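You operate a simulated robot arm through the tools that you are given. There is no shell and no other tool. Be economical: measure what you need, move in short steps, check, and stop when the job is done.

Carry out the task below with a simulated robot arm. There is one attempt and no reset: what you move stays moved.

## Task
Take the green computer and leave it in the sk pickup. Then open the wooden drawer, fetch the blue computer and set it inside, then shut the drawer. Then take the yellow pack from the top of the grey block and leave it on top of the hose coil. Then push the drier drawer shut. Then take the blue weight from the returns tray and put it on the top of the wooden table. Then take the white pack from the left of the rack tray and leave it on top of the white book. Then fetch the blue compass and set it in the mesh of the parts drier. Then pull the dehumidifier door open. Keep to this order.
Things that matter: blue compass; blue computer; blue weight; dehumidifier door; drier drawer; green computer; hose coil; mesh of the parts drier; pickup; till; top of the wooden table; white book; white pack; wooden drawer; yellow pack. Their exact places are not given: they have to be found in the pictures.

The check looks at the end state, three seconds after you hand in, the way a careful person would. Anything else that was tipped, shoved, dropped, spilled or broken makes it a failure.

## Robot
A 7-joint arm with a vacuum gripper on a trunk, on a base that drives. Base frame: it is fixed to the floor where the robot stands at the start and does not move with it; the origin is under the middle of the robot, x ahead of it, y to its left, z up. Lengths are in m, angles in degrees, forces in N, time in s.
With the tool pointing down near the work surface it reaches from about 0.1 to 0.48 m from the robot's upright axis, wherever it stands. Its first joint turns from -115.0 to 115.0 degrees. Places, roughly: blue compass [-2, 0.75, 0.75]; blue computer [0.5, 0, 0.75]; blue weight [0.5, 0.5, 1]; dehumidifier door [-3, -1.6, 0.3]; drier drawer [0.4, -0.4, 0.9]; green computer [0.5, 0, 0.75]; hose coil (15x15x4 cm) [-1.5, -2, 0.9]; mesh of the parts drier (19x15 cm) [-0.66, 2.52, 0.96]; pickup (21x15 cm) [0.44, -0.88, 0.84]; till [-4, -1.8, 0.6]; top of the wooden table [0.6, -0.4, 0.8]; white book [-1.75, -2, 1]; white pack [-1.5, 0.75, 0.5]; wooden drawer [-4, -1.7, 0.7]; yellow pack [0.75, -0.5, 1]. Payload 2.55 kg.
Tool frame: the origin (TCP) lies in the middle of the cups' lips, and z points out of the cups. The gripper has 1 cup of 0.044 m across, covering 0.044 by 0.044 m (tool x, y); the bellows give 0.02 m. With the vacuum on, a cup seals on a smooth face that it is pressed against (1 to 4 N); it does not hold porous or soft things. The pull reaches 55 N.
Orientation is that of the tool frame in the base frame, as a unit quaternion [w, x, y, z]. With the cups facing straight down, the tool's x points along the base's -x, its y along +y and its z along -z.

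## Interface
- The arm moves only by the tool step_arm. Its argument "deltas" is a list of rows, each a list of 2 entries, a list of its own where there are three numbers: the shift along the tool's x, y, z in cm, then the turn, a rotation vector about the tool's x, y, z in degrees. In form: [[[x, y, z], [wx, wy, wz]], ...]. A call has 1 to 8 rows; each row is the pose to reach, as a shift and turn from the pose commanded when the call began, along the tool's axes at that moment. "suction" is the vacuum: 1 switches it on, -1 off, set as the call begins (left out, the last holds). A row lasts 0.2 s, in which the tool goes at most 0.05 m and 8.6 degrees; a call with a longer step from one row to the next is refused whole, and so is a gripper value outside its range. A pose out of reach is approached as far as the arm can. The call stops where the force on the tool passes 40 N (or 10 N more than at its start, if that is more) or the arm is blocked; 0.2 s more then pass. The pull builds up within a second once a cup has sealed. Time passes only in rows, and 0.2 s behind the last, so rows that repeat a pose give it time. The reply holds the time, the measured pose of the TCP, the force on the tool along the base axes and the pull of the vacuum, in the units named above and with some noise, with the torque about the TCP (base axes, N m) and any sound that the robot's microphone picked up.
- Cameras (640 x 400 px; columns grow to the right, rows downward): "scene" is now at [0.0091, 0.1617, 1.8187]; the picture's right is [-0.21, -0.98, 0.00], its down [-0.82, 0.18, -0.54] and it looks along [0.52, -0.12, -0.84] (base axes); focal length 287 px, centre (320, 200). "wrist" rides on the gripper at [0.081, 0.006, -0.173] in the tool frame; the picture's right is [-0.08, 1.00, 0.00], its down [-0.89, -0.07, -0.45] and it looks along [-0.44, -0.04, 0.90] (tool axes); focal length 256 px, centre (320, 200).
- capture(camera): a new picture of that camera. It takes no simulated time.
- slide_trunk(by): slides the trunk up (or, below 0, down) by that many m; the arm and the scene camera ride with it, the base frame stays. It gives what a move gives, with no picture.
- roll_base(legs): drives the robot by 1 to 6 legs, each [ahead, left, turn to the left] in m, m and degrees, along the robot's own axes; the way and the turn of a leg run together, so that a leg with both is an arc; at most 1.5 m and 180 degrees a leg. The arm and the cameras ride along, it lands a little off, and it stops where it bumps. It gives what a move gives.
- pan_tilt(pan, tilt): turns the head with the scene camera to pan (to the left, within 155 degrees either way) and tilt (down, from -29 to 69), counted from straight ahead of the robot. It gives what a move gives.
- measure_at(camera, pixels): for up to 12 pixels [column, row] of the newest picture of that camera ("zoom" is the newest enlarged one), the place [x, y, z] in the base frame of the surface seen there, good to about 0.002 m. It takes no simulated time.
- enlarge(camera, box): a new picture of the part [left, top, right, bottom] of that camera's present view, enlarged. It takes no simulated time.
- job_done(): hands the job in; it is judged then, once.

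Keep the steps short. Do not move on a guess: measure, check each grasp and each placing, and mend mistakes. In all there are 322 turns and 206 pictures (those below and enlarged ones count). Leave the vacuum off and the arm clear of the work at the hand-in unless told otherwise, and finish with a single line.

The tools are called after ">>>" as name(argument=value, ...) on one line, values as JSON. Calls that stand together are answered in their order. step_arm: Moves the arm, as the interface text tells. Its arguments: {"type":"object","properties":{"deltas":{"type":"array","items":{"type":"array"}},"suction":{"type":"number"}},"required":["deltas"]} The other tools are called the same way: slide_trunk (by) slides the trunk up or down; roll_base (legs) drives the base; pan_tilt (pan, tilt) turns the head that bears the scene camera; capture (camera) takes a picture; measure_at (camera, pixels) gives the place of the surface under pixels of a picture; enlarge (camera, box) takes an enlarged picture of a part of a camera's view; job_done () hands the job in.

At the start:

```text
t: 0.0
eef_pos: [0.3148, -0.2438, 1.1398]
tool_rot: [0.0, 0.0, 1.0, 0.0]
ft_force: [1.1, 1.0, -0.8]
moment: [0.0, 0.0, 0.01]
pull: 0.0
trunk travel left (down, up): [-0.925, 0.065]
robot x, y, heading: [0.0018, -0.0005, -0.4]
head pan, tilt: [-12.4, 57.5]
```

scene: 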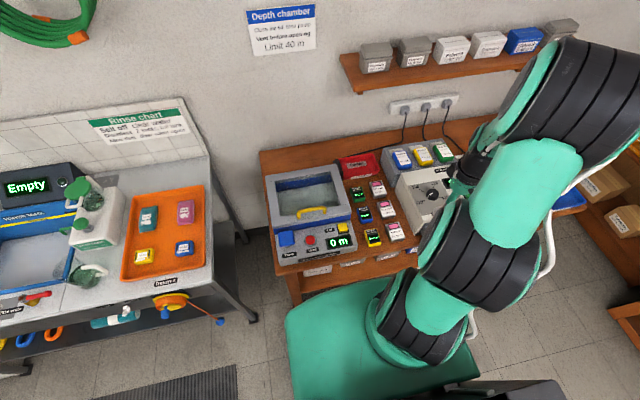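
wrist: 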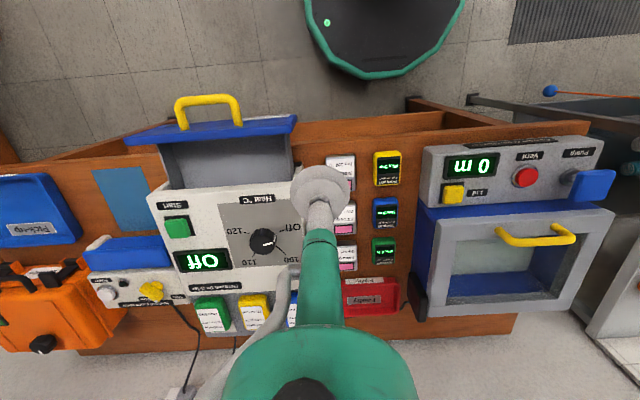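

I start with a closer look at the table from the wrist camera and at the whole scene.

>>> enlarge(camera="wrist", box=[0, 80, 420, 360])

>>> measure_at(camera="wrist", pixels=[[384, 250], [384, 212], [386, 168], [212, 315], [254, 310], [30, 205], [25, 185], [208, 105], [340, 165], [440, 130], [125, 200], [60, 240]])

>>> enlarge(camera="scene", box=[260, 130, 480, 280])

```text
1.43 times, centred on (210, 220) of wrist
```

zoom: 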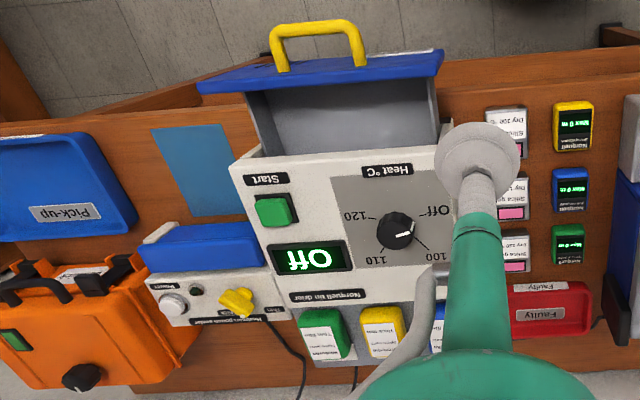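

```text
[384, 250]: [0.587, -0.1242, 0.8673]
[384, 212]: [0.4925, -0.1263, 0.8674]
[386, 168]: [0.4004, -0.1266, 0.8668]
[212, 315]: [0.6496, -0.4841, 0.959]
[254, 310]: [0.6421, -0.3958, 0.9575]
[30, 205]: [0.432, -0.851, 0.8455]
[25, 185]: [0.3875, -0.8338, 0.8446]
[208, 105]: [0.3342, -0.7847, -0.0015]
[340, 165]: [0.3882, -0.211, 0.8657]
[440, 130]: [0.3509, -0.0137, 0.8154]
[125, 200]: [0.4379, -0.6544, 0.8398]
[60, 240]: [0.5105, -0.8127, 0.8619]
```

```text
2.67 times, centred on (370, 205) of scene
```

zoom: 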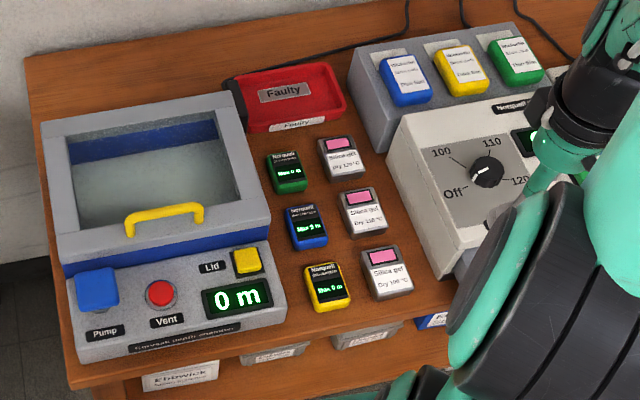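

The green computer is at (0.587,-0.124), beyond the 0.48 m reach, so the base may need to move. I'll measure the base rim, table edge and drawer for clearance.

>>> measure_at(camera="wrist", pixels=[[385, 76], [320, 50], [450, 50], [420, 112], [340, 122], [500, 128], [208, 97], [200, 130], [270, 125], [370, 240], [398, 262], [384, 300]])

>>> pan_tilt(pan=-60, tilt=45)

>>> capture(camera="scene")

```text
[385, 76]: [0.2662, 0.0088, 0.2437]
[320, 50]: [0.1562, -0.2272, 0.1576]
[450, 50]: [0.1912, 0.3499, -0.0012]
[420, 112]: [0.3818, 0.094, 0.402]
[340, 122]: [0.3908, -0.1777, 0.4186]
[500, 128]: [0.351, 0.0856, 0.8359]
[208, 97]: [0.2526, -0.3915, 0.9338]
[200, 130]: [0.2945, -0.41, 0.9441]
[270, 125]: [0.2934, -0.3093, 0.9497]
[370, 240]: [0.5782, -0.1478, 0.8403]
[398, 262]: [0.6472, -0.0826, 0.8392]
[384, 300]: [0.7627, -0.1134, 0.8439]
```

```text
t: 1.1
eef_pos: [0.3152, -0.2429, 1.1404]
tool_rot: [0.001, 0.001, 1.0, -0.001]
ft_force: [-0.2, 0.7, 0.6]
moment: [-0.01, 0.0, -0.04]
pull: 0.1
trunk travel left (down, up): [-0.925, 0.065]
robot x, y, heading: [0.0016, 0.0017, -0.1]
head pan, tilt: [-60.0, 45.0]
```

```text
201 pictures are left
```

scene: 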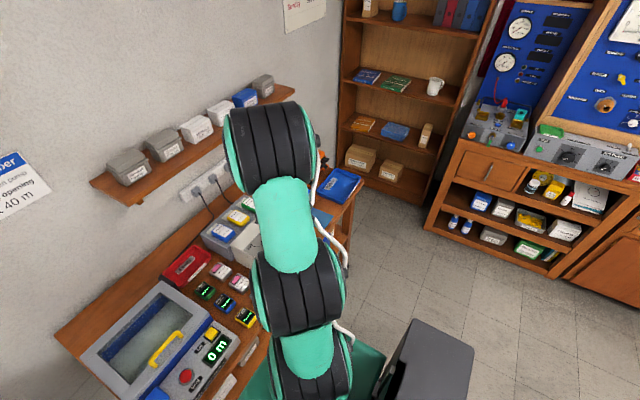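

>>> pan_tilt(pan=15, tilt=69)

>>> capture(camera="scene")

```text
t: 2.6
eef_pos: [0.3147, -0.2427, 1.1405]
tool_rot: [0.0, 0.0, 1.0, 0.0]
ft_force: [-0.5, 0.9, -0.3]
moment: [-0.01, 0.0, -0.02]
pull: 0.2
trunk travel left (down, up): [-0.925, 0.065]
robot x, y, heading: [0.001, 0.0002, 0.1]
head pan, tilt: [15.0, 68.8]
```

```text
200 pictures are left
```

scene: 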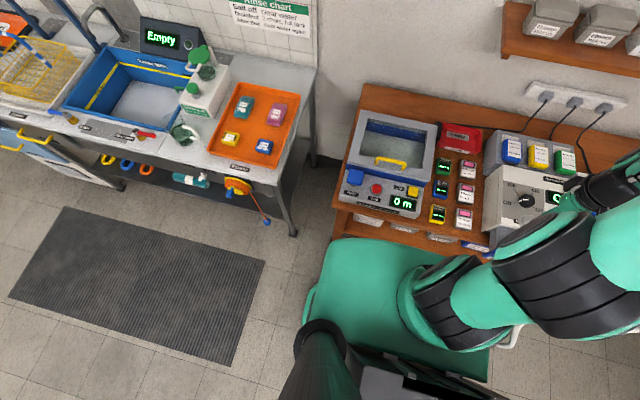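

>>> measure_at(camera="scene", pixels=[[340, 250], [380, 240], [395, 241], [320, 310], [400, 330], [370, 222], [345, 209], [437, 238], [430, 320], [310, 290]])

```text
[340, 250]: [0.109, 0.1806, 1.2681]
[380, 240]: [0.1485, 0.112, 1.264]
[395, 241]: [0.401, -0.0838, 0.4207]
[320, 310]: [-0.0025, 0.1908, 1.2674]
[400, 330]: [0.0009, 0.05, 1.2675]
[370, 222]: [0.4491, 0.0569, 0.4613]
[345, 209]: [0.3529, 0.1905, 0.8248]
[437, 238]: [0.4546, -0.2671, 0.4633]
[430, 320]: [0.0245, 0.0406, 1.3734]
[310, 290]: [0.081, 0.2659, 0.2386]
```

>>> enlarge(camera="wrist", box=[260, 50, 500, 200])

>>> measure_at(camera="wrist", pixels=[[420, 100], [440, 98], [480, 95], [360, 98], [300, 105], [430, 102], [410, 95], [425, 110], [480, 108], [410, 102], [475, 102]])

```text
2.67 times, centred on (380, 125) of wrist
```

zoom: 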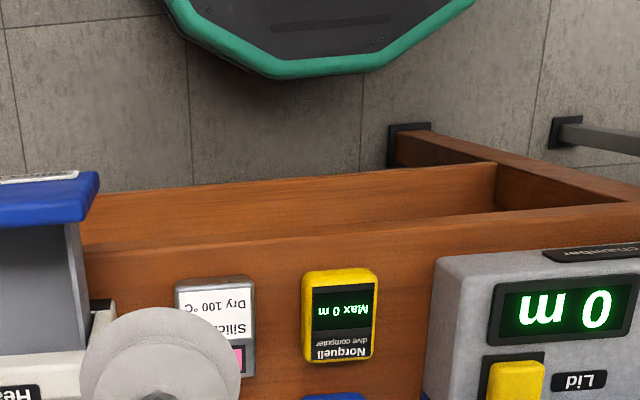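

```text
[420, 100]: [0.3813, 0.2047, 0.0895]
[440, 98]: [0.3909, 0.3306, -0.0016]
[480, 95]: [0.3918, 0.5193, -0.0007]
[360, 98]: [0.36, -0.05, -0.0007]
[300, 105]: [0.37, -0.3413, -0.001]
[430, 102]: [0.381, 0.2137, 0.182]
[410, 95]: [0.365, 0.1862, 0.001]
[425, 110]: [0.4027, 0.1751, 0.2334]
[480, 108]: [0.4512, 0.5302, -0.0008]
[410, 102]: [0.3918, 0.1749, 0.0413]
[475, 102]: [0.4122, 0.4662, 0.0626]
```

Base rim is 0.24 m high and fits under the lower shelf (0.40 m); the leg is at y≈0.17. I roll 0.14 m ahead, 0.14 m right.

>>> roll_base(legs=[[0, -0.14, 0], [0.14, 0, 0]])

>>> capture(camera="wrist")

```text
t: 4.9
eef_pos: [0.4549, -0.3796, 1.1412]
tool_rot: [0.0, -0.001, 1.0, -0.001]
ft_force: [0.6, -0.1, -0.4]
moment: [-0.03, 0.03, 0.03]
pull: 0.0
trunk travel left (down, up): [-0.925, 0.065]
robot x, y, heading: [0.1417, -0.1389, 0.1]
head pan, tilt: [15.0, 68.8]
```

```text
198 pictures are left
```

wrist: 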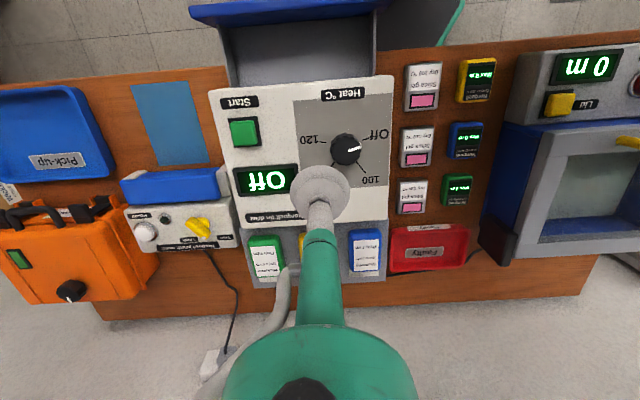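

>>> enlarge(camera="wrist", box=[390, 110, 510, 220])

>>> measure_at(camera="wrist", pixels=[[446, 180], [470, 180], [446, 203], [470, 203], [457, 190], [453, 126], [480, 127], [466, 140], [466, 152], [413, 212], [455, 245]])

```text
3.64 times, centred on (450, 165) of wrist
```

zoom: 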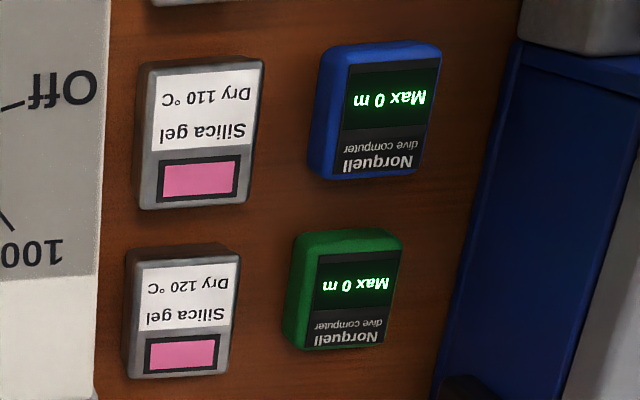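

```text
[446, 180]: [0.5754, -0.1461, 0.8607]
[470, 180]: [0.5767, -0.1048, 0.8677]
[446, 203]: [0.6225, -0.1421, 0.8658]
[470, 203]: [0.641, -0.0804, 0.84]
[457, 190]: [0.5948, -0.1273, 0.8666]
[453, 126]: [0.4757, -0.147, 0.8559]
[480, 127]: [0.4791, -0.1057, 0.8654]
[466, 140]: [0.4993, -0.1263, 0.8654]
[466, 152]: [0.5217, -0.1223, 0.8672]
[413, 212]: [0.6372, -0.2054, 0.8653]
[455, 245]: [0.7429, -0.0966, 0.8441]
```

Green computer's top centre is ≈(0.594,-0.126,0.867). I move over it and lower to 6 cm above.

>>> step_arm(deltas=[[[-2.5, 4.2, 0], [0, 0, 0]], [[-5, 8.5, 0], [0, 0, 0]], [[-7.5, 12.7, 0], [0, 0, 0]], [[-10, 17, 0], [0, 0, 0]], [[-12.5, 21.2, 0], [0, 0, 0]], [[-13.9, 25.3, 0], [0, 0, 0]], [[-13.9, 25.3, 4], [0, 0, 0]], [[-13.9, 25.3, 8], [0, 0, 0]]])

>>> step_arm(deltas=[[[0, 0, 4], [0, 0, 0]], [[0, 0, 8], [0, 0, 0]], [[0, 0, 12], [0, 0, 0]], [[0, 0, 14], [0, 0, 0]], [[0, 0, 14], [0, 0, 0]]])

>>> capture(camera="wrist")

```text
t: 6.7
eef_pos: [0.5955, -0.1283, 1.06]
tool_rot: [0.0, -0.001, 1.0, 0.0]
ft_force: [-0.1, -0.4, -0.2]
moment: [-0.01, 0.0, -0.01]
pull: 0.1
trunk travel left (down, up): [-0.925, 0.065]
robot x, y, heading: [0.1401, -0.1399, 0.4]
head pan, tilt: [15.0, 68.8]
```

```text
t: 7.9
eef_pos: [0.5912, -0.1259, 0.919]
tool_rot: [0.0, -0.002, 1.0, 0.0]
ft_force: [0.0, 0.6, 0.0]
moment: [-0.02, 0.0, 0.0]
pull: 0.2
trunk travel left (down, up): [-0.925, 0.065]
robot x, y, heading: [0.1393, -0.1382, 0.3]
head pan, tilt: [15.0, 68.8]
```

```text
196 pictures are left
```

wrist: 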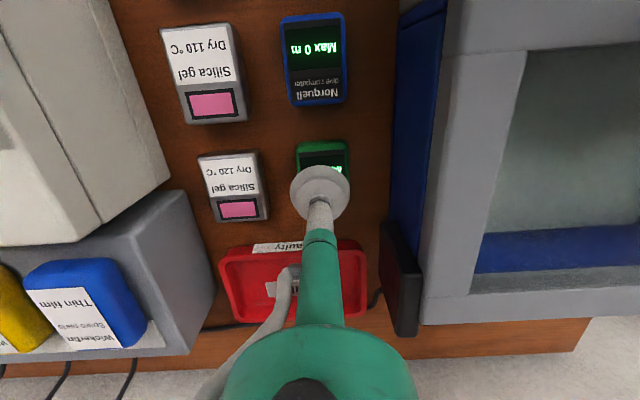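

Aligned. I press down with suction on.

>>> step_arm(deltas=[[[0, 0, 3], [0, 0, 0]], [[0, 0, 4.8], [0, 0, 0]], [[0, 0, 5.4], [0, 0, 0]], [[0, 0, 5.7], [0, 0, 0]], [[0, 0, 5.7], [0, 0, 0]], [[0, 0, 5.7], [0, 0, 0]], [[0, 0, 5.7], [0, 0, 0]]], suction=1)

```text
t: 9.5
eef_pos: [0.5931, -0.1252, 0.8644]
tool_rot: [0.002, -0.002, 1.0, 0.0]
ft_force: [-0.1, 1.9, 13.6]
moment: [0.07, 0.03, 0.04]
pull: 54.8
trunk travel left (down, up): [-0.925, 0.065]
robot x, y, heading: [0.1416, -0.1416, 0.1]
head pan, tilt: [15.0, 68.8]
```

Sealed (54.8 N). I lift straight up 24 cm.

>>> step_arm(deltas=[[[0, 0, -2], [0, 0, 0]], [[0, 0, -6], [0, 0, 0]], [[0, 0, -10], [0, 0, 0]], [[0, 0, -14], [0, 0, 0]], [[0, 0, -18], [0, 0, 0]], [[0, 0, -22], [0, 0, 0]], [[0, 0, -25], [0, 0, 0]], [[0, 0, -25], [0, 0, 0]]])

>>> roll_base(legs=[[-0.12, 0, 0], [0, -0.6, 0]])

>>> capture(camera="wrist")

```text
t: 11.3
eef_pos: [0.5935, -0.1271, 1.1106]
tool_rot: [0.0, -0.001, 1.0, 0.0]
ft_force: [-0.2, -0.1, -0.9]
moment: [0.01, 0.01, 0.0]
pull: 55.1
trunk travel left (down, up): [-0.925, 0.065]
robot x, y, heading: [0.139, -0.138, 0.3]
head pan, tilt: [15.0, 68.8]
```

```text
t: 15.5
eef_pos: [0.4773, -0.7347, 1.1116]
tool_rot: [0.001, -0.002, 1.0, 0.0]
ft_force: [0.2, 0.2, -0.9]
moment: [0.0, -0.01, 0.02]
pull: 55.2
trunk travel left (down, up): [-0.925, 0.065]
robot x, y, heading: [0.0216, -0.7471, 0.4]
head pan, tilt: [15.0, 68.8]
```

```text
195 pictures are left
```

wrist: 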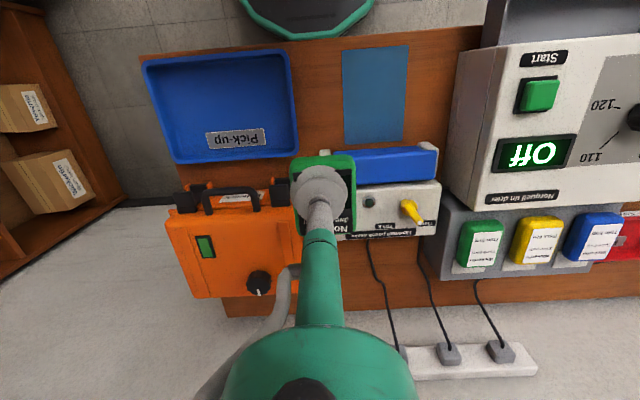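

>>> measure_at(camera="wrist", pixels=[[148, 62], [288, 52], [168, 160], [297, 152], [220, 100], [230, 138], [190, 80], [230, 230], [260, 280], [240, 195]])

```text
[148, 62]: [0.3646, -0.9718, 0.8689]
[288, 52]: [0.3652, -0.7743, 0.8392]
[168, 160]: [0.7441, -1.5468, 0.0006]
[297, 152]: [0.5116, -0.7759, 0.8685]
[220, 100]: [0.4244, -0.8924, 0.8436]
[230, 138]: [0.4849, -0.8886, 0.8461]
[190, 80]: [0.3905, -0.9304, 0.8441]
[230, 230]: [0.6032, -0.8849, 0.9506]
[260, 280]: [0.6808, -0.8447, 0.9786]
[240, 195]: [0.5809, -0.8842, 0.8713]
```

Tray floor z 0.844, centre ≈(0.43,-0.88). I carry the computer there and lower.

>>> step_arm(deltas=[[[1.5, -4.5, 0], [0, 0, 0]], [[3, -9, 0], [0, 0, 0]], [[4.8, -13, 0], [0, 0, 0]], [[4.8, -14.5, 2], [0, 0, 0]], [[4.8, -14.5, 6], [0, 0, 0]], [[4.8, -14.5, 10], [0, 0, 0]], [[4.8, -14.5, 14], [0, 0, 0]], [[4.8, -14.5, 18], [0, 0, 0]]])

>>> step_arm(deltas=[[[0, 0, 2], [0, 0, 0]], [[0, 0, 4], [0, 0, 0]], [[0, 0, 5], [0, 0, 0]], [[0, 0, 5.6], [0, 0, 0]], [[0, 0, 5.6], [0, 0, 0]]])

>>> capture(camera="wrist")

```text
t: 17.3
eef_pos: [0.4291, -0.8819, 0.9309]
tool_rot: [0.0, -0.002, 1.0, 0.0]
ft_force: [-0.2, -0.2, -1.0]
moment: [-0.01, 0.03, -0.05]
pull: 54.6
trunk travel left (down, up): [-0.925, 0.065]
robot x, y, heading: [0.0239, -0.7465, -0.1]
head pan, tilt: [15.0, 68.8]
```

```text
t: 18.5
eef_pos: [0.4296, -0.8817, 0.876]
tool_rot: [-0.001, -0.001, 1.0, 0.0]
ft_force: [-0.1, -0.4, -1.1]
moment: [-0.02, 0.01, -0.01]
pull: 54.8
trunk travel left (down, up): [-0.925, 0.065]
robot x, y, heading: [0.0202, -0.7493, 0.0]
head pan, tilt: [15.0, 68.8]
```

```text
194 pictures are left
```

wrist: 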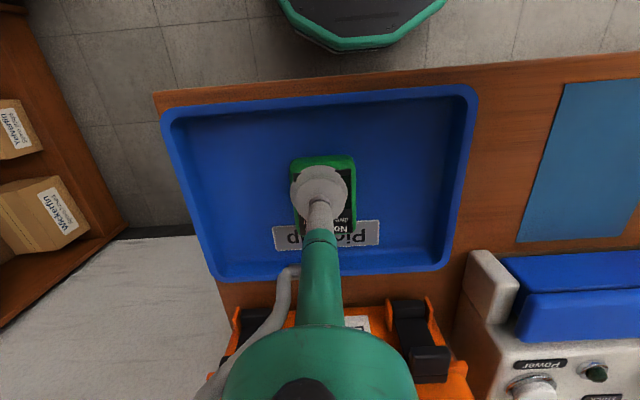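

In the tray, about 5 mm above the floor. I lower to contact, then release.

>>> step_arm(deltas=[[[0, 0, 0.4], [0, 0, 0]], [[0, 0, 0.8], [0, 0, 0]], [[0, 0, 0.8], [0, 0, 0]]])

>>> step_arm(deltas=[[[0, 0, 0], [0, 0, 0]], [[0, 0, 0], [0, 0, 0]], [[0, 0, 0], [0, 0, 0]], [[0, 0, 0], [0, 0, 0]], [[0, 0, -2], [0, 0, 0]], [[0, 0, -6], [0, 0, 0]]], suction=-1)

>>> capture(camera="wrist")

```text
t: 19.3
eef_pos: [0.4299, -0.8832, 0.8696]
tool_rot: [0.003, -0.001, 1.0, -0.001]
ft_force: [-2.3, -0.4, 21.4]
moment: [0.12, 0.12, 0.03]
pull: 55.8
trunk travel left (down, up): [-0.925, 0.065]
robot x, y, heading: [0.0211, -0.749, 0.1]
head pan, tilt: [15.0, 68.8]
```

```text
t: 20.7
eef_pos: [0.4284, -0.8812, 0.9278]
tool_rot: [0.0, -0.001, 1.0, -0.001]
ft_force: [0.4, -0.1, -0.4]
moment: [-0.04, -0.03, -0.02]
pull: 0.2
trunk travel left (down, up): [-0.925, 0.065]
robot x, y, heading: [0.0267, -0.7439, 0.0]
head pan, tilt: [15.0, 68.8]
```

```text
193 pictures are left
```

wrist: 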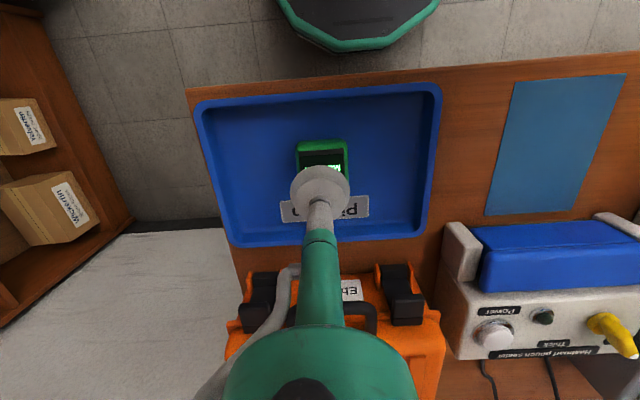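

Placed. I raise and tuck the arm, then look towards the wooden drawer area behind.

>>> step_arm(deltas=[[[0, 0, -4], [0, 0, 0]], [[0, 2, -8], [0, 0, 0]], [[0, 5, -12], [0, 0, 0]], [[3, 8, -16], [0, 0, 0]], [[7, 10, -20], [0, 0, 0]], [[11, 12, -22], [0, 0, 0]], [[15, 13.5, -22], [0, 0, 0]], [[15, 13.5, -22], [0, 0, 0]]])

>>> pan_tilt(pan=-150, tilt=25)

>>> capture(camera="scene")

>>> pan_tilt(pan=-90, tilt=30)

>>> capture(camera="scene")

>>> pan_tilt(pan=140, tilt=25)

>>> capture(camera="scene")

```text
refused: row 4 steps farther than a row can; nothing moved
```

```text
t: 23.2
eef_pos: [0.4299, -0.8814, 0.9272]
tool_rot: [0.0, -0.002, 1.0, 0.0]
ft_force: [0.3, 0.4, -0.3]
moment: [-0.01, -0.01, -0.02]
pull: 0.1
trunk travel left (down, up): [-0.925, 0.065]
robot x, y, heading: [0.0223, -0.747, 0.3]
head pan, tilt: [-150.0, 25.0]
```

```text
192 pictures are left
```

scene: 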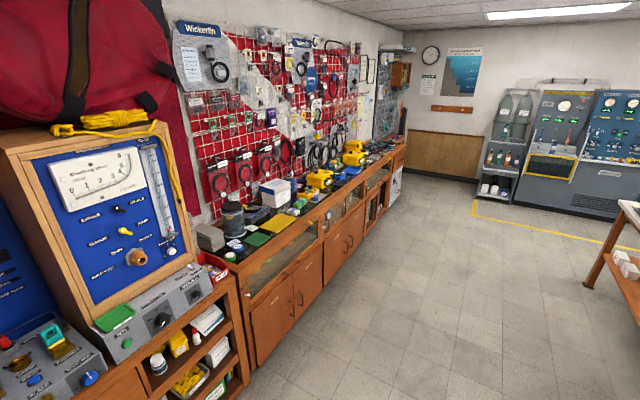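

```text
t: 24.6
eef_pos: [0.4305, -0.8817, 0.9274]
tool_rot: [0.001, -0.002, 1.0, -0.001]
ft_force: [0.6, 0.3, 0.3]
moment: [-0.04, 0.0, -0.04]
pull: 0.1
trunk travel left (down, up): [-0.925, 0.065]
robot x, y, heading: [0.0254, -0.7465, 0.1]
head pan, tilt: [-90.0, 30.0]
```

```text
191 pictures are left
```

scene: 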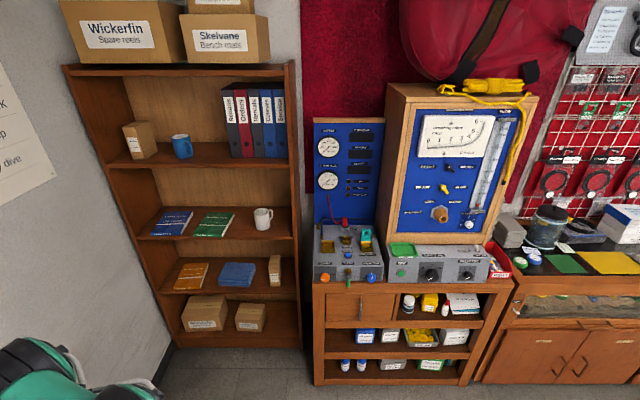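

```text
t: 27.8
eef_pos: [0.4301, -0.8815, 0.9285]
tool_rot: [0.0, -0.002, 1.0, 0.0]
ft_force: [-1.3, 0.1, 0.7]
moment: [-0.01, 0.01, -0.04]
pull: 0.0
trunk travel left (down, up): [-0.925, 0.065]
robot x, y, heading: [0.0225, -0.7441, 0.4]
head pan, tilt: [140.0, 25.0]
```

```text
190 pictures are left
```

scene: 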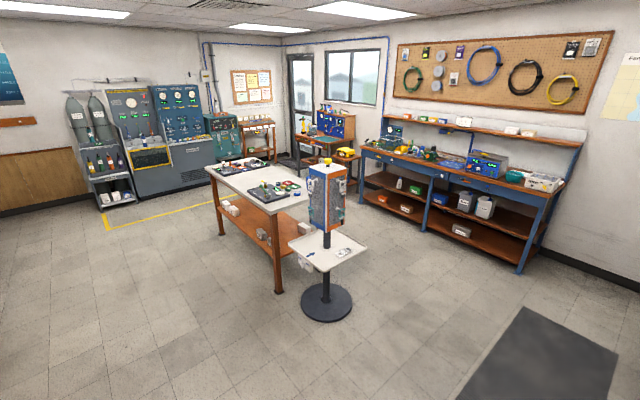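

I raise/tuck the arm with legal steps, and measure floor features for navigation.

>>> step_arm(deltas=[[[0, 0, -4], [0, 0, 0]], [[0, 2, -8], [0, 0, 0]], [[0, 4, -12], [0, 0, 0]], [[2, 6, -15], [0, 0, 0]], [[5, 8, -18], [0, 0, 0]], [[9, 10, -20], [0, 0, 0]], [[13, 11.5, -21], [0, 0, 0]], [[13, 11.5, -21], [0, 0, 0]]])

>>> measure_at(camera="scene", pixels=[[325, 305], [278, 290], [222, 232], [207, 170], [520, 270], [300, 260], [365, 245], [110, 225], [200, 205], [600, 350], [325, 240], [415, 355]])

>>> pan_tilt(pan=-140, tilt=30)

>>> capture(camera="scene")

```text
t: 29.6
eef_pos: [0.3002, -0.768, 1.1389]
tool_rot: [-0.001, -0.001, 1.0, 0.0]
ft_force: [-0.2, -0.1, 0.0]
moment: [-0.01, 0.01, 0.02]
pull: 0.0
trunk travel left (down, up): [-0.925, 0.065]
robot x, y, heading: [0.0282, -0.7497, 0.1]
head pan, tilt: [140.0, 25.0]
```

```text
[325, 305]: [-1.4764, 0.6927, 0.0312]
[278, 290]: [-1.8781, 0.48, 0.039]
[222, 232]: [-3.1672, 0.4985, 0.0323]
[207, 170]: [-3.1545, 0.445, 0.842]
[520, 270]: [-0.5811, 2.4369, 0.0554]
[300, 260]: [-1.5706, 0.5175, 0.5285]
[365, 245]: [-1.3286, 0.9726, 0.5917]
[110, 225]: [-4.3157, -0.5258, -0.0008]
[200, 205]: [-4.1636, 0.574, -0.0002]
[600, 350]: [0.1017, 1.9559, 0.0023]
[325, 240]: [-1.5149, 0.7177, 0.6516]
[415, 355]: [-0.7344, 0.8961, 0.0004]
```

```text
t: 33.5
eef_pos: [0.2991, -0.7667, 1.1402]
tool_rot: [0.0, -0.002, 1.0, 0.0]
ft_force: [0.0, 0.8, -0.4]
moment: [0.02, -0.02, -0.02]
pull: 0.1
trunk travel left (down, up): [-0.925, 0.065]
robot x, y, heading: [0.0213, -0.7448, 0.2]
head pan, tilt: [-140.0, 30.0]
```

```text
189 pictures are left
```

scene: 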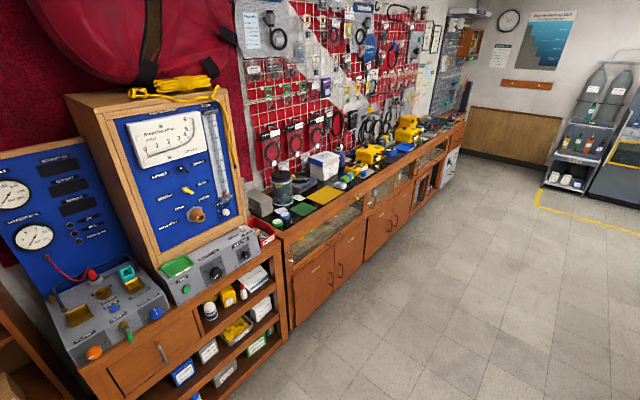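

>>> measure_at(camera="scene", pixels=[[295, 320], [285, 245], [365, 270], [440, 185], [455, 140], [430, 150], [320, 270], [380, 130], [140, 360], [350, 185], [410, 125]])

>>> enlarge(camera="scene", box=[260, 90, 480, 290])

```text
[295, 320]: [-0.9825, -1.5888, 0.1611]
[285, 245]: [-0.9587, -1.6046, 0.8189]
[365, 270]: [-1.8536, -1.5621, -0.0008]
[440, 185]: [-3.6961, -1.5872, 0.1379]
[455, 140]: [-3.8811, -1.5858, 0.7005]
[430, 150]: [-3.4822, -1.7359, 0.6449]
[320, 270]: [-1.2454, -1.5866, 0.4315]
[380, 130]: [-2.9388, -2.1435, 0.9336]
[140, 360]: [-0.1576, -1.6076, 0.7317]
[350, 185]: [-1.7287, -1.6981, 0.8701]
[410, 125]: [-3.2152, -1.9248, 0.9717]
```

```text
2.00 times, centred on (370, 190) of scene
```

zoom: 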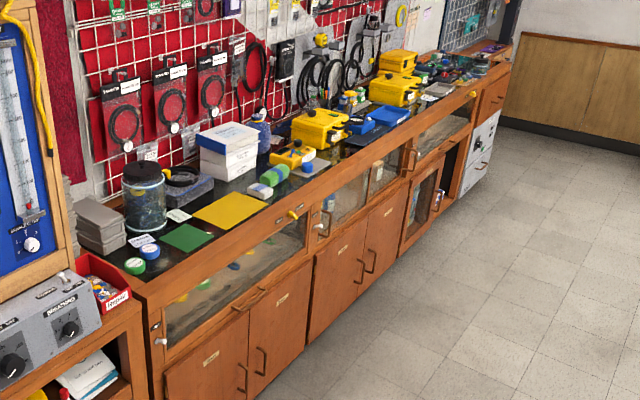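

Path along y≈-0.75 is clear. I back off, turn to face the counter, and drive to x≈-3.9.

>>> roll_base(legs=[[-0.3, 0, 0], [0, 0, -90], [0, -1.5, 0], [0, -1.5, 0], [0, -0.65, 0]])

>>> pan_tilt(pan=0, tilt=40)

>>> capture(camera="scene")

```text
t: 56.4
eef_pos: [-3.8775, -1.1432, 1.1404]
tool_rot: [0.001, 0.693, 0.721, 0.0]
ft_force: [-0.1, 0.4, -0.1]
moment: [0.01, -0.02, -0.02]
pull: 0.0
trunk travel left (down, up): [-0.925, 0.065]
robot x, y, heading: [-3.8672, -0.8637, -87.7]
head pan, tilt: [-140.0, 30.0]
```

```text
t: 58.6
eef_pos: [-3.8782, -1.1424, 1.1413]
tool_rot: [0.0, 0.693, 0.721, 0.0]
ft_force: [0.8, -0.4, -0.4]
moment: [-0.04, 0.01, 0.02]
pull: 0.0
trunk travel left (down, up): [-0.925, 0.065]
robot x, y, heading: [-3.8703, -0.8663, -87.5]
head pan, tilt: [0.0, 40.0]
```

```text
187 pictures are left
```

scene: 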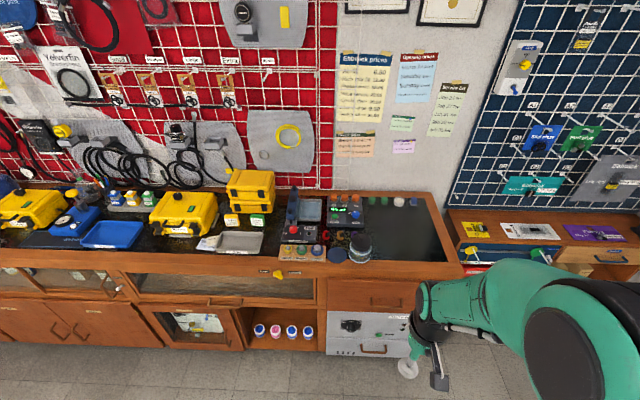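

>>> measure_at(camera="scene", pixels=[[370, 285], [385, 301], [370, 325], [375, 348], [200, 325], [70, 325], [340, 205], [345, 212], [280, 272], [600, 255], [440, 265]])

>>> enlarge(camera="scene", box=[240, 190, 440, 370])

>>> capture(camera="wrist")

```text
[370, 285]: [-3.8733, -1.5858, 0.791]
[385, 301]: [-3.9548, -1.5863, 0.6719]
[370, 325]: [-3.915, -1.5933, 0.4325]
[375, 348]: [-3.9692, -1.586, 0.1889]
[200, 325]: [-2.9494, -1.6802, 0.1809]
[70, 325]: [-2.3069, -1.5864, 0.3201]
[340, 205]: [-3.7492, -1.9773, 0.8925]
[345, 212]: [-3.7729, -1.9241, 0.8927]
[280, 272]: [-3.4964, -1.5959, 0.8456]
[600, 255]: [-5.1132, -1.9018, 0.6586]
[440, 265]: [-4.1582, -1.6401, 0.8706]
```

```text
2.22 times, centred on (340, 280) of scene
```

zoom: 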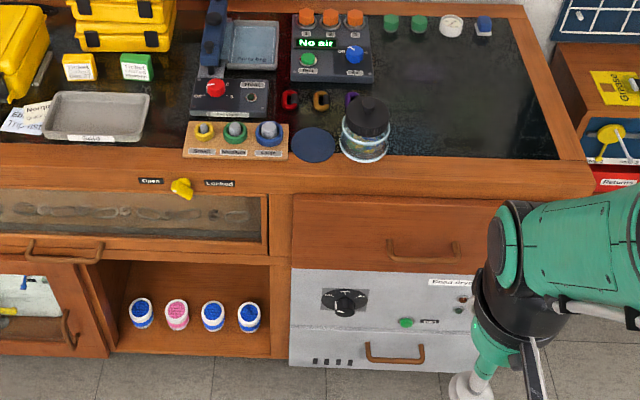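

```text
185 pictures are left
```

wrist: 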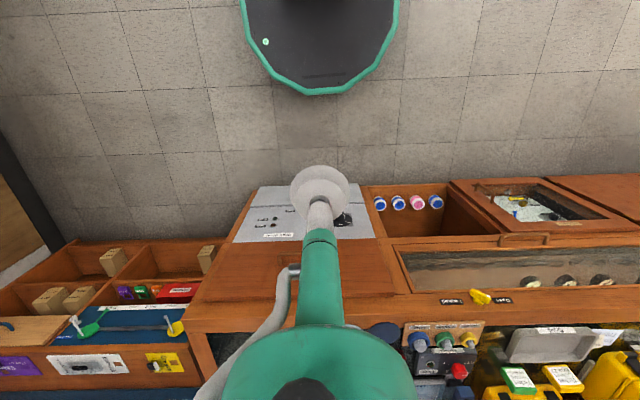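

>>> measure_at(camera="zoom", pixels=[[296, 203], [296, 262], [470, 215], [470, 265], [390, 240], [425, 255], [460, 240], [350, 225], [425, 215], [280, 230], [330, 240], [425, 190]])

```text
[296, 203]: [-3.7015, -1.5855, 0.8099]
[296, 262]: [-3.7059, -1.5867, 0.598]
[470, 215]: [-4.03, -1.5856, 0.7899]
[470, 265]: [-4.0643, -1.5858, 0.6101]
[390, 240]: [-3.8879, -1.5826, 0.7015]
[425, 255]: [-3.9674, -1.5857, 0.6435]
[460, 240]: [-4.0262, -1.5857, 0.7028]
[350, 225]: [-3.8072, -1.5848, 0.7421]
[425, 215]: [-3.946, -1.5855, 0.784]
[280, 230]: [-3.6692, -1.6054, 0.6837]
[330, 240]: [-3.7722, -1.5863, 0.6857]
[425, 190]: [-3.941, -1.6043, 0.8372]
```

Drawer face at y=-1.586, x -3.70..-4.2, z 0.60..0.81, handle around (-3.95, 0.67). I'll seal on the face above the handle. First I square the base up and rotate the tool toward horizontal.

>>> roll_base(legs=[[0, -0.08, -2.4]])

>>> step_arm(deltas=[[[-2, 0, 0], [0, -8, 0]], [[-4, 0, 0], [0, -16, 0]], [[-6, 0, 0], [0, -24, 0]], [[-8, 0, 0], [0, -32, 0]], [[-10, 0, 0], [0, -40, 0]], [[-12, 0, 0], [0, -48, 0]], [[-14, 0, 0], [0, -56, 0]], [[-16, 0, 0], [0, -64, 0]]])

>>> step_arm(deltas=[[[0, 0, 0], [0, -8, 0]], [[0, 0, 0], [0, -16, 0]], [[0, 0, 0], [0, -24, 0]], [[0, 0, 0], [0, -26, 0]], [[0, 0, 0], [0, -26, 0]]])

```text
t: 59.6
eef_pos: [-3.9708, -1.1439, 1.1401]
tool_rot: [0.0, 0.708, 0.706, 0.0]
ft_force: [-0.3, -0.5, -0.4]
moment: [0.0, -0.02, 0.02]
pull: 0.1
trunk travel left (down, up): [-0.925, 0.065]
robot x, y, heading: [-3.9455, -0.8723, -90.0]
head pan, tilt: [0.0, 40.0]
```

```text
t: 61.0
eef_pos: [-3.8924, -1.1952, 1.1256]
tool_rot: [0.25, 0.658, 0.709, -0.04]
ft_force: [-0.4, -0.4, -0.4]
moment: [0.05, -0.04, 0.1]
pull: 0.1
out of reach, approached as far as the arm can: row 3, 4, 5, 6, 7
trunk travel left (down, up): [-0.925, 0.065]
robot x, y, heading: [-3.9497, -0.8668, -90.1]
head pan, tilt: [0.0, 40.0]
stopped in row 7: the force on the tool passed its limit at 76 N (the readings are from after the stop); the commanded pose is now the measured one
```

```text
t: 61.4
eef_pos: [-3.8926, -1.2064, 1.133]
tool_rot: [0.29, 0.654, 0.696, -0.073]
ft_force: [-0.2, -1.7, -0.8]
moment: [0.03, -0.03, 0.02]
pull: 0.0
out of reach, approached as far as the arm can: row 1
trunk travel left (down, up): [-0.925, 0.065]
robot x, y, heading: [-3.9487, -0.8669, -90.4]
head pan, tilt: [0.0, 40.0]
stopped in row 1: the force on the tool passed its limit at 63 N (the readings are from after the stop); the commanded pose is now the measured one
```

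The wrist folded too close to the body. I restore the downward pose, back the base off 0.2 m, and will rotate with the tool further out.

>>> step_arm(deltas=[[[0, 0, 0], [3.6, 6, 0.7]], [[0, 0, 0], [7.1, 12, 1.4]], [[0, 0, 0], [10.7, 18, 2.1]], [[0, 0, 0], [14.2, 24, 2.8]], [[0, 0, 0], [17.8, 29.9, 3.5]], [[0, 0, 0], [17.8, 29.9, 3.5]]])

>>> roll_base(legs=[[-0.2, 0, 0]])

```text
t: 62.8
eef_pos: [-3.8932, -1.2058, 1.1329]
tool_rot: [-0.002, 0.707, 0.707, 0.001]
ft_force: [0.5, 0.6, 0.2]
moment: [0.01, -0.01, 0.01]
pull: 0.0
out of reach, approached as far as the arm can: row 3
trunk travel left (down, up): [-0.925, 0.065]
robot x, y, heading: [-3.9489, -0.8675, -90.3]
head pan, tilt: [0.0, 40.0]
```

```text
t: 64.4
eef_pos: [-3.8924, -1.0057, 1.1329]
tool_rot: [-0.001, 0.707, 0.707, 0.001]
ft_force: [0.5, -0.2, 0.5]
moment: [-0.02, 0.0, -0.03]
pull: 0.1
trunk travel left (down, up): [-0.925, 0.065]
robot x, y, heading: [-3.9458, -0.6668, -90.0]
head pan, tilt: [0.0, 40.0]
```

>>> step_arm(deltas=[[[-3, -1.5, 0], [0, 0, 0]], [[-6, -3, 0], [0, 0, 0]], [[-9, -4.5, 0], [0, 0, 0]], [[-11, -5.5, 0], [0, 0, 0]]])

>>> step_arm(deltas=[[[-2.2, 0, -0.2], [0, -8, 0]], [[-4.4, 0, -0.6], [0, -16, 0]], [[-6.5, 0, -1.4], [0, -24, 0]], [[-8.5, 0, -2.4], [0, -32, 0]], [[-10.3, 0, -3.7], [0, -40, 0]], [[-11.9, 0, -5.3], [0, -48, 0]]])

```text
t: 65.4
eef_pos: [-3.9473, -1.1155, 1.1308]
tool_rot: [-0.002, 0.706, 0.708, 0.001]
ft_force: [0.4, 0.1, 0.0]
moment: [0.0, -0.02, -0.01]
pull: 0.1
trunk travel left (down, up): [-0.925, 0.065]
robot x, y, heading: [-3.9453, -0.6635, -90.2]
head pan, tilt: [0.0, 40.0]
```

```text
t: 66.8
eef_pos: [-3.9465, -1.2346, 1.1864]
tool_rot: [0.287, 0.646, 0.646, -0.287]
ft_force: [0.3, 0.3, 0.4]
moment: [-0.01, -0.01, 0.01]
pull: 0.0
trunk travel left (down, up): [-0.925, 0.065]
robot x, y, heading: [-3.9498, -0.6626, -90.2]
head pan, tilt: [0.0, 40.0]
```

>>> step_arm(deltas=[[[-2.2, 0, -0.2], [0, -8, 0]], [[-4.4, 0, -0.6], [0, -16, 0]], [[-6.5, 0, -1.4], [0, -24, 0]], [[-8.5, 0, -2.4], [0, -32, 0]], [[-10.3, 0, -3.7], [0, -40, 0]], [[-10.7, 0, -4.1], [0, -42, 0]], [[-10.7, 0, -4.1], [0, -42, 0]]])

```text
t: 68.4
eef_pos: [-3.9469, -1.2768, 1.2929]
tool_rot: [0.501, 0.499, 0.501, -0.499]
ft_force: [-0.4, -0.1, 0.1]
moment: [-0.01, 0.0, -0.01]
pull: 0.0
trunk travel left (down, up): [-0.925, 0.065]
robot x, y, heading: [-3.9511, -0.6671, -90.3]
head pan, tilt: [0.0, 40.0]
```

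Horizontal. I lower the trunk to z≈0.765 and look.

>>> slide_trunk(by=-0.528)

>>> roll_base(legs=[[0.24, 0, 0]])

>>> capture(camera="wrist")

>>> capture(camera="scene")

```text
refused: -0.528 is not a number from -0.4 to 0.4
```

```text
t: 70.2
eef_pos: [-3.944, -1.5109, 1.2934]
tool_rot: [0.501, 0.499, 0.502, -0.498]
ft_force: [0.5, 0.1, 0.2]
moment: [-0.04, 0.01, 0.0]
pull: 0.1
trunk travel left (down, up): [-0.925, 0.065]
robot x, y, heading: [-3.9473, -0.9015, -89.7]
head pan, tilt: [0.0, 40.0]
```

```text
184 pictures are left
```

wrist: 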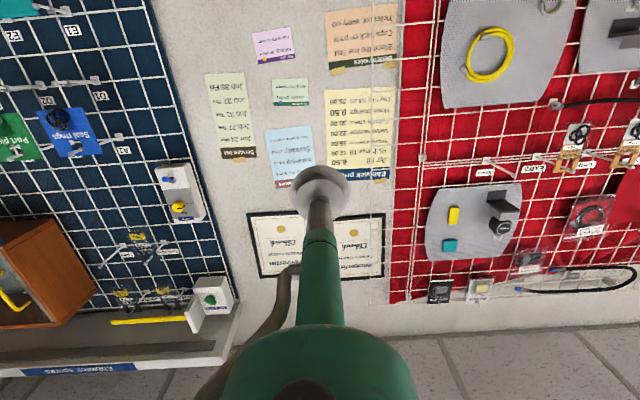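

```text
183 pictures are left
```

scene: 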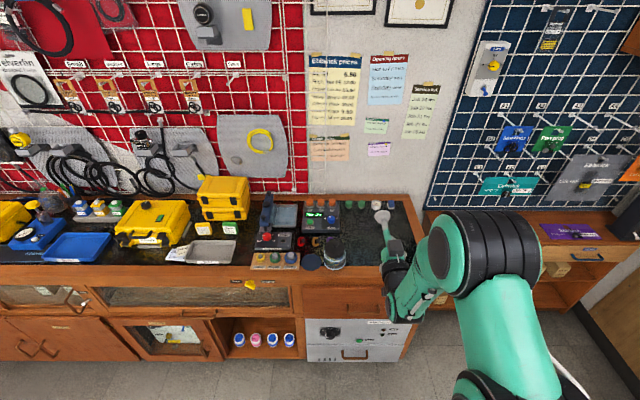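

Base moved though the trunk was refused; the TCP still clears the counter by 7 cm. I lower in two moves.

>>> slide_trunk(by=-0.39)

>>> slide_trunk(by=-0.138)

>>> capture(camera="wrist")

>>> capture(camera="scene")

```text
t: 73.9
eef_pos: [-3.9431, -1.511, 0.9021]
tool_rot: [0.501, 0.499, 0.503, -0.497]
ft_force: [0.1, 0.3, -0.4]
moment: [-0.01, -0.01, -0.01]
pull: 0.1
trunk travel left (down, up): [-0.535, 0.455]
robot x, y, heading: [-3.9511, -0.8981, -89.9]
head pan, tilt: [0.0, 40.0]
```

```text
t: 75.6
eef_pos: [-3.943, -1.511, 0.7648]
tool_rot: [0.501, 0.499, 0.502, -0.498]
ft_force: [-0.5, -0.4, -0.7]
moment: [0.02, -0.03, 0.0]
pull: 0.1
trunk travel left (down, up): [-0.397, 0.593]
robot x, y, heading: [-3.9474, -0.8961, -89.7]
head pan, tilt: [0.0, 40.0]
```

```text
182 pictures are left
```

wrist: 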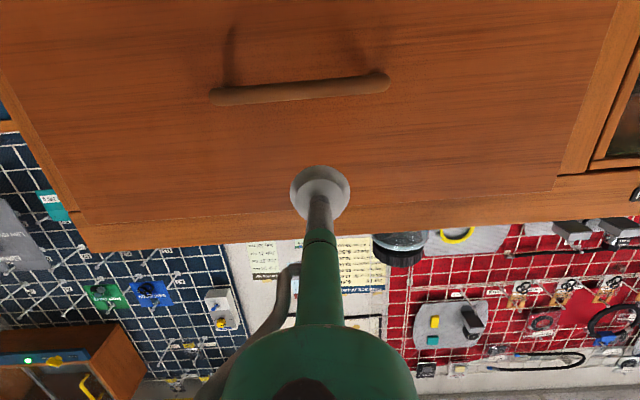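

```text
181 pictures are left
```

scene: 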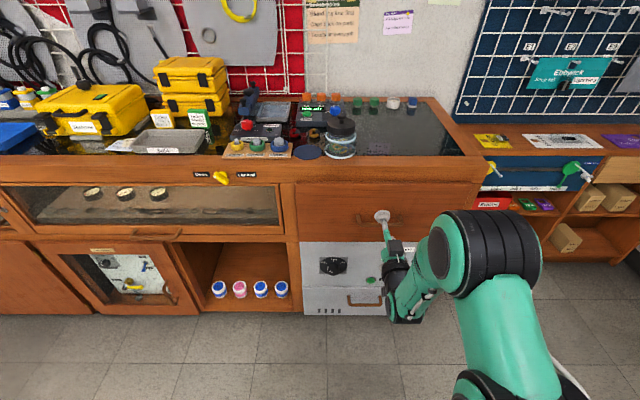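

The cup aims at the drawer face above the handle. I press forward 7.8 cm with suction.

>>> step_arm(deltas=[[[0, 0, 4], [0, 0, 0]], [[0, 0, 6.5], [0, 0, 0]], [[0, 0, 7.5], [0, 0, 0]], [[0, 0, 7.9], [0, 0, 0]], [[0, 0, 7.9], [0, 0, 0]], [[0, 0, 7.9], [0, 0, 0]], [[0, 0, 7.9], [0, 0, 0]]], suction=1)

```text
t: 77.2
eef_pos: [-3.9417, -1.5888, 0.7662]
tool_rot: [0.502, 0.498, 0.502, -0.498]
ft_force: [-1.8, 15.6, 4.9]
moment: [0.0, 0.07, -0.26]
pull: 55.1
trunk travel left (down, up): [-0.397, 0.593]
robot x, y, heading: [-3.9476, -0.9036, -89.9]
head pan, tilt: [0.0, 40.0]
```

Sealed. I pull back with the arm in short steps.

>>> step_arm(deltas=[[[0, 0, -2], [0, 0, 0]], [[0, 0, -5], [0, 0, 0]], [[0, 0, -8], [0, 0, 0]], [[0, 0, -11], [0, 0, 0]], [[0, 0, -11], [0, 0, 0]]])

```text
t: 78.4
eef_pos: [-3.9422, -1.477, 0.766]
tool_rot: [0.501, 0.499, 0.503, -0.497]
ft_force: [3.9, 0.9, -1.4]
moment: [-0.15, -0.23, -0.28]
pull: 54.6
trunk travel left (down, up): [-0.397, 0.593]
robot x, y, heading: [-3.9481, -0.9006, -89.8]
head pan, tilt: [0.0, 40.0]
```

The drawer moves. I draw it out further by driving back 0.18 m.

>>> roll_base(legs=[[-0.18, 0, 0]])

>>> capture(camera="scene")

```text
t: 80.0
eef_pos: [-3.9451, -1.3036, 0.7709]
tool_rot: [0.502, 0.498, 0.499, -0.501]
ft_force: [0.2, -8.9, -2.6]
moment: [0.28, 0.02, 0.08]
pull: 54.9
trunk travel left (down, up): [-0.397, 0.593]
robot x, y, heading: [-3.9515, -0.7209, -89.8]
head pan, tilt: [0.0, 40.0]
stopped in leg 1: the force on the tool passed its limit at 45 N (the readings are from after the stop); the commanded pose is now the measured one
```

```text
180 pictures are left
```

scene: 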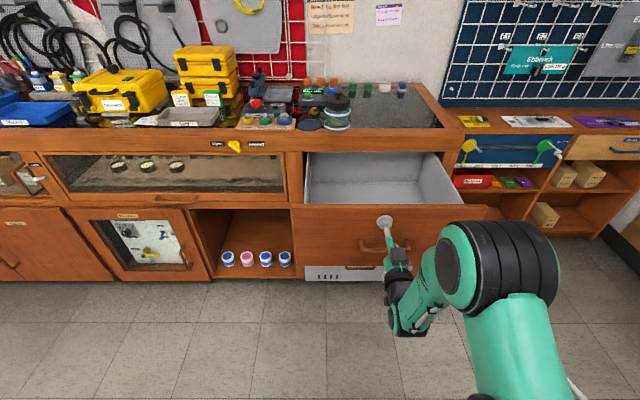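

The drawer is open ~0.28 m (end stop). I release and back off.

>>> step_arm(deltas=[[[0, 0, 0], [0, 0, 0]], [[0, 0, 0], [0, 0, 0]], [[0, 0, 0], [0, 0, 0]], [[0, 0, 0], [0, 0, 0]], [[0, 0, -2], [0, 0, 0]], [[0, 0, -5], [0, 0, 0]]], suction=-1)

>>> measure_at(camera="scene", pixels=[[380, 160], [370, 185], [310, 160], [440, 165], [330, 200], [400, 200], [460, 205], [315, 205], [380, 152]])

```text
t: 81.4
eef_pos: [-3.9471, -1.2527, 0.771]
tool_rot: [0.503, 0.497, 0.499, -0.501]
ft_force: [0.1, -0.1, -0.5]
moment: [-0.04, -0.02, -0.03]
pull: 0.0
trunk travel left (down, up): [-0.397, 0.593]
robot x, y, heading: [-3.9489, -0.7228, -90.0]
head pan, tilt: [0.0, 40.0]
```

```text
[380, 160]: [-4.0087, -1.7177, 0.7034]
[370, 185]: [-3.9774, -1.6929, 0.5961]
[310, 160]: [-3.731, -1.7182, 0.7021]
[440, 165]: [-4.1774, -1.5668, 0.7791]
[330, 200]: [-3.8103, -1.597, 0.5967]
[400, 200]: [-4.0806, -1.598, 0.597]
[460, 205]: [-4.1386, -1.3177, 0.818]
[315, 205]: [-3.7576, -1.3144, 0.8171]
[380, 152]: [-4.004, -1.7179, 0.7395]
```

Drawer interior floor z 0.597, x -3.73..-4.17, accessible y -1.33..-1.58. I raise the trunk and fold the tool back down, in reverse of before.

>>> slide_trunk(by=0.39)

>>> step_arm(deltas=[[[2.2, 0, -0.2], [0, 8, 0]], [[4.4, 0, -0.6], [0, 16, 0]], [[6.5, 0, -1.4], [0, 24, 0]], [[8.5, 0, -2.4], [0, 32, 0]], [[10.3, 0, -3.7], [0, 40, 0]], [[11.9, 0, -5.3], [0, 48, 0]]])

>>> step_arm(deltas=[[[2.2, 0, -0.2], [0, 8, 0]], [[4.4, 0, -0.6], [0, 16, 0]], [[6.5, 0, -1.4], [0, 24, 0]], [[8.5, 0, -2.4], [0, 32, 0]], [[10.3, 0, -3.7], [0, 40, 0]], [[10.7, 0, -4.1], [0, 42, 0]], [[10.7, 0, -4.1], [0, 42, 0]]])

>>> slide_trunk(by=0.138)

```text
t: 85.1
eef_pos: [-3.9459, -1.2539, 1.16]
tool_rot: [0.502, 0.498, 0.499, -0.501]
ft_force: [0.3, 0.7, -0.3]
moment: [-0.04, 0.01, -0.01]
pull: 0.0
trunk travel left (down, up): [-0.787, 0.203]
robot x, y, heading: [-3.9483, -0.7209, -89.9]
head pan, tilt: [0.0, 40.0]
```

```text
t: 86.5
eef_pos: [-3.9464, -1.2018, 1.0401]
tool_rot: [0.256, 0.658, 0.661, -0.255]
ft_force: [0.1, -0.3, 0.0]
moment: [0.0, 0.0, 0.0]
pull: 0.1
trunk travel left (down, up): [-0.787, 0.203]
robot x, y, heading: [-3.9503, -0.7206, -89.8]
head pan, tilt: [0.0, 40.0]
```

```text
t: 88.1
eef_pos: [-3.9482, -1.0941, 0.999]
tool_rot: [0.002, 0.707, 0.708, -0.001]
ft_force: [-0.3, -0.6, -0.2]
moment: [0.03, -0.02, 0.01]
pull: 0.0
trunk travel left (down, up): [-0.787, 0.203]
robot x, y, heading: [-3.95, -0.7213, -89.8]
head pan, tilt: [0.0, 40.0]
```

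```text
t: 89.8
eef_pos: [-3.9465, -1.0954, 1.1362]
tool_rot: [0.002, 0.706, 0.708, -0.002]
ft_force: [-0.7, 0.3, 0.5]
moment: [0.0, 0.03, 0.0]
pull: 0.0
trunk travel left (down, up): [-0.925, 0.065]
robot x, y, heading: [-3.9484, -0.7209, -89.8]
head pan, tilt: [0.0, 40.0]
```

I drive back to the wooden table.

>>> roll_base(legs=[[-0.1, 0, 0], [0, 1.5, 0], [0, 1.5, 0], [0, 0.65, 0], [0, 0, 90], [0, 0.45, 0]])

```text
t: 114.5
eef_pos: [0.1132, -0.2466, 1.1367]
tool_rot: [0.003, 0.009, 1.0, -0.001]
ft_force: [0.1, -0.1, 0.3]
moment: [-0.02, -0.05, 0.03]
pull: 0.1
trunk travel left (down, up): [-0.925, 0.065]
robot x, y, heading: [-0.2593, -0.2418, -0.9]
head pan, tilt: [0.0, 40.0]
```

>>> roll_base(legs=[[0, 0.1, 0.9], [0.34, 0, 0]])

>>> capture(camera="wrist")

```text
t: 117.5
eef_pos: [0.4561, -0.1475, 1.1379]
tool_rot: [0.002, 0.003, 1.0, 0.0]
ft_force: [0.9, -0.2, -0.6]
moment: [-0.02, 0.01, 0.0]
pull: 0.1
trunk travel left (down, up): [-0.925, 0.065]
robot x, y, heading: [0.0817, -0.1442, -0.6]
head pan, tilt: [0.0, 40.0]
```

```text
179 pictures are left
```

wrist: 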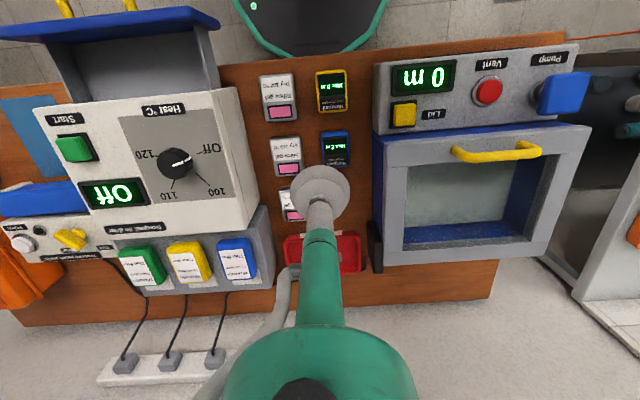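

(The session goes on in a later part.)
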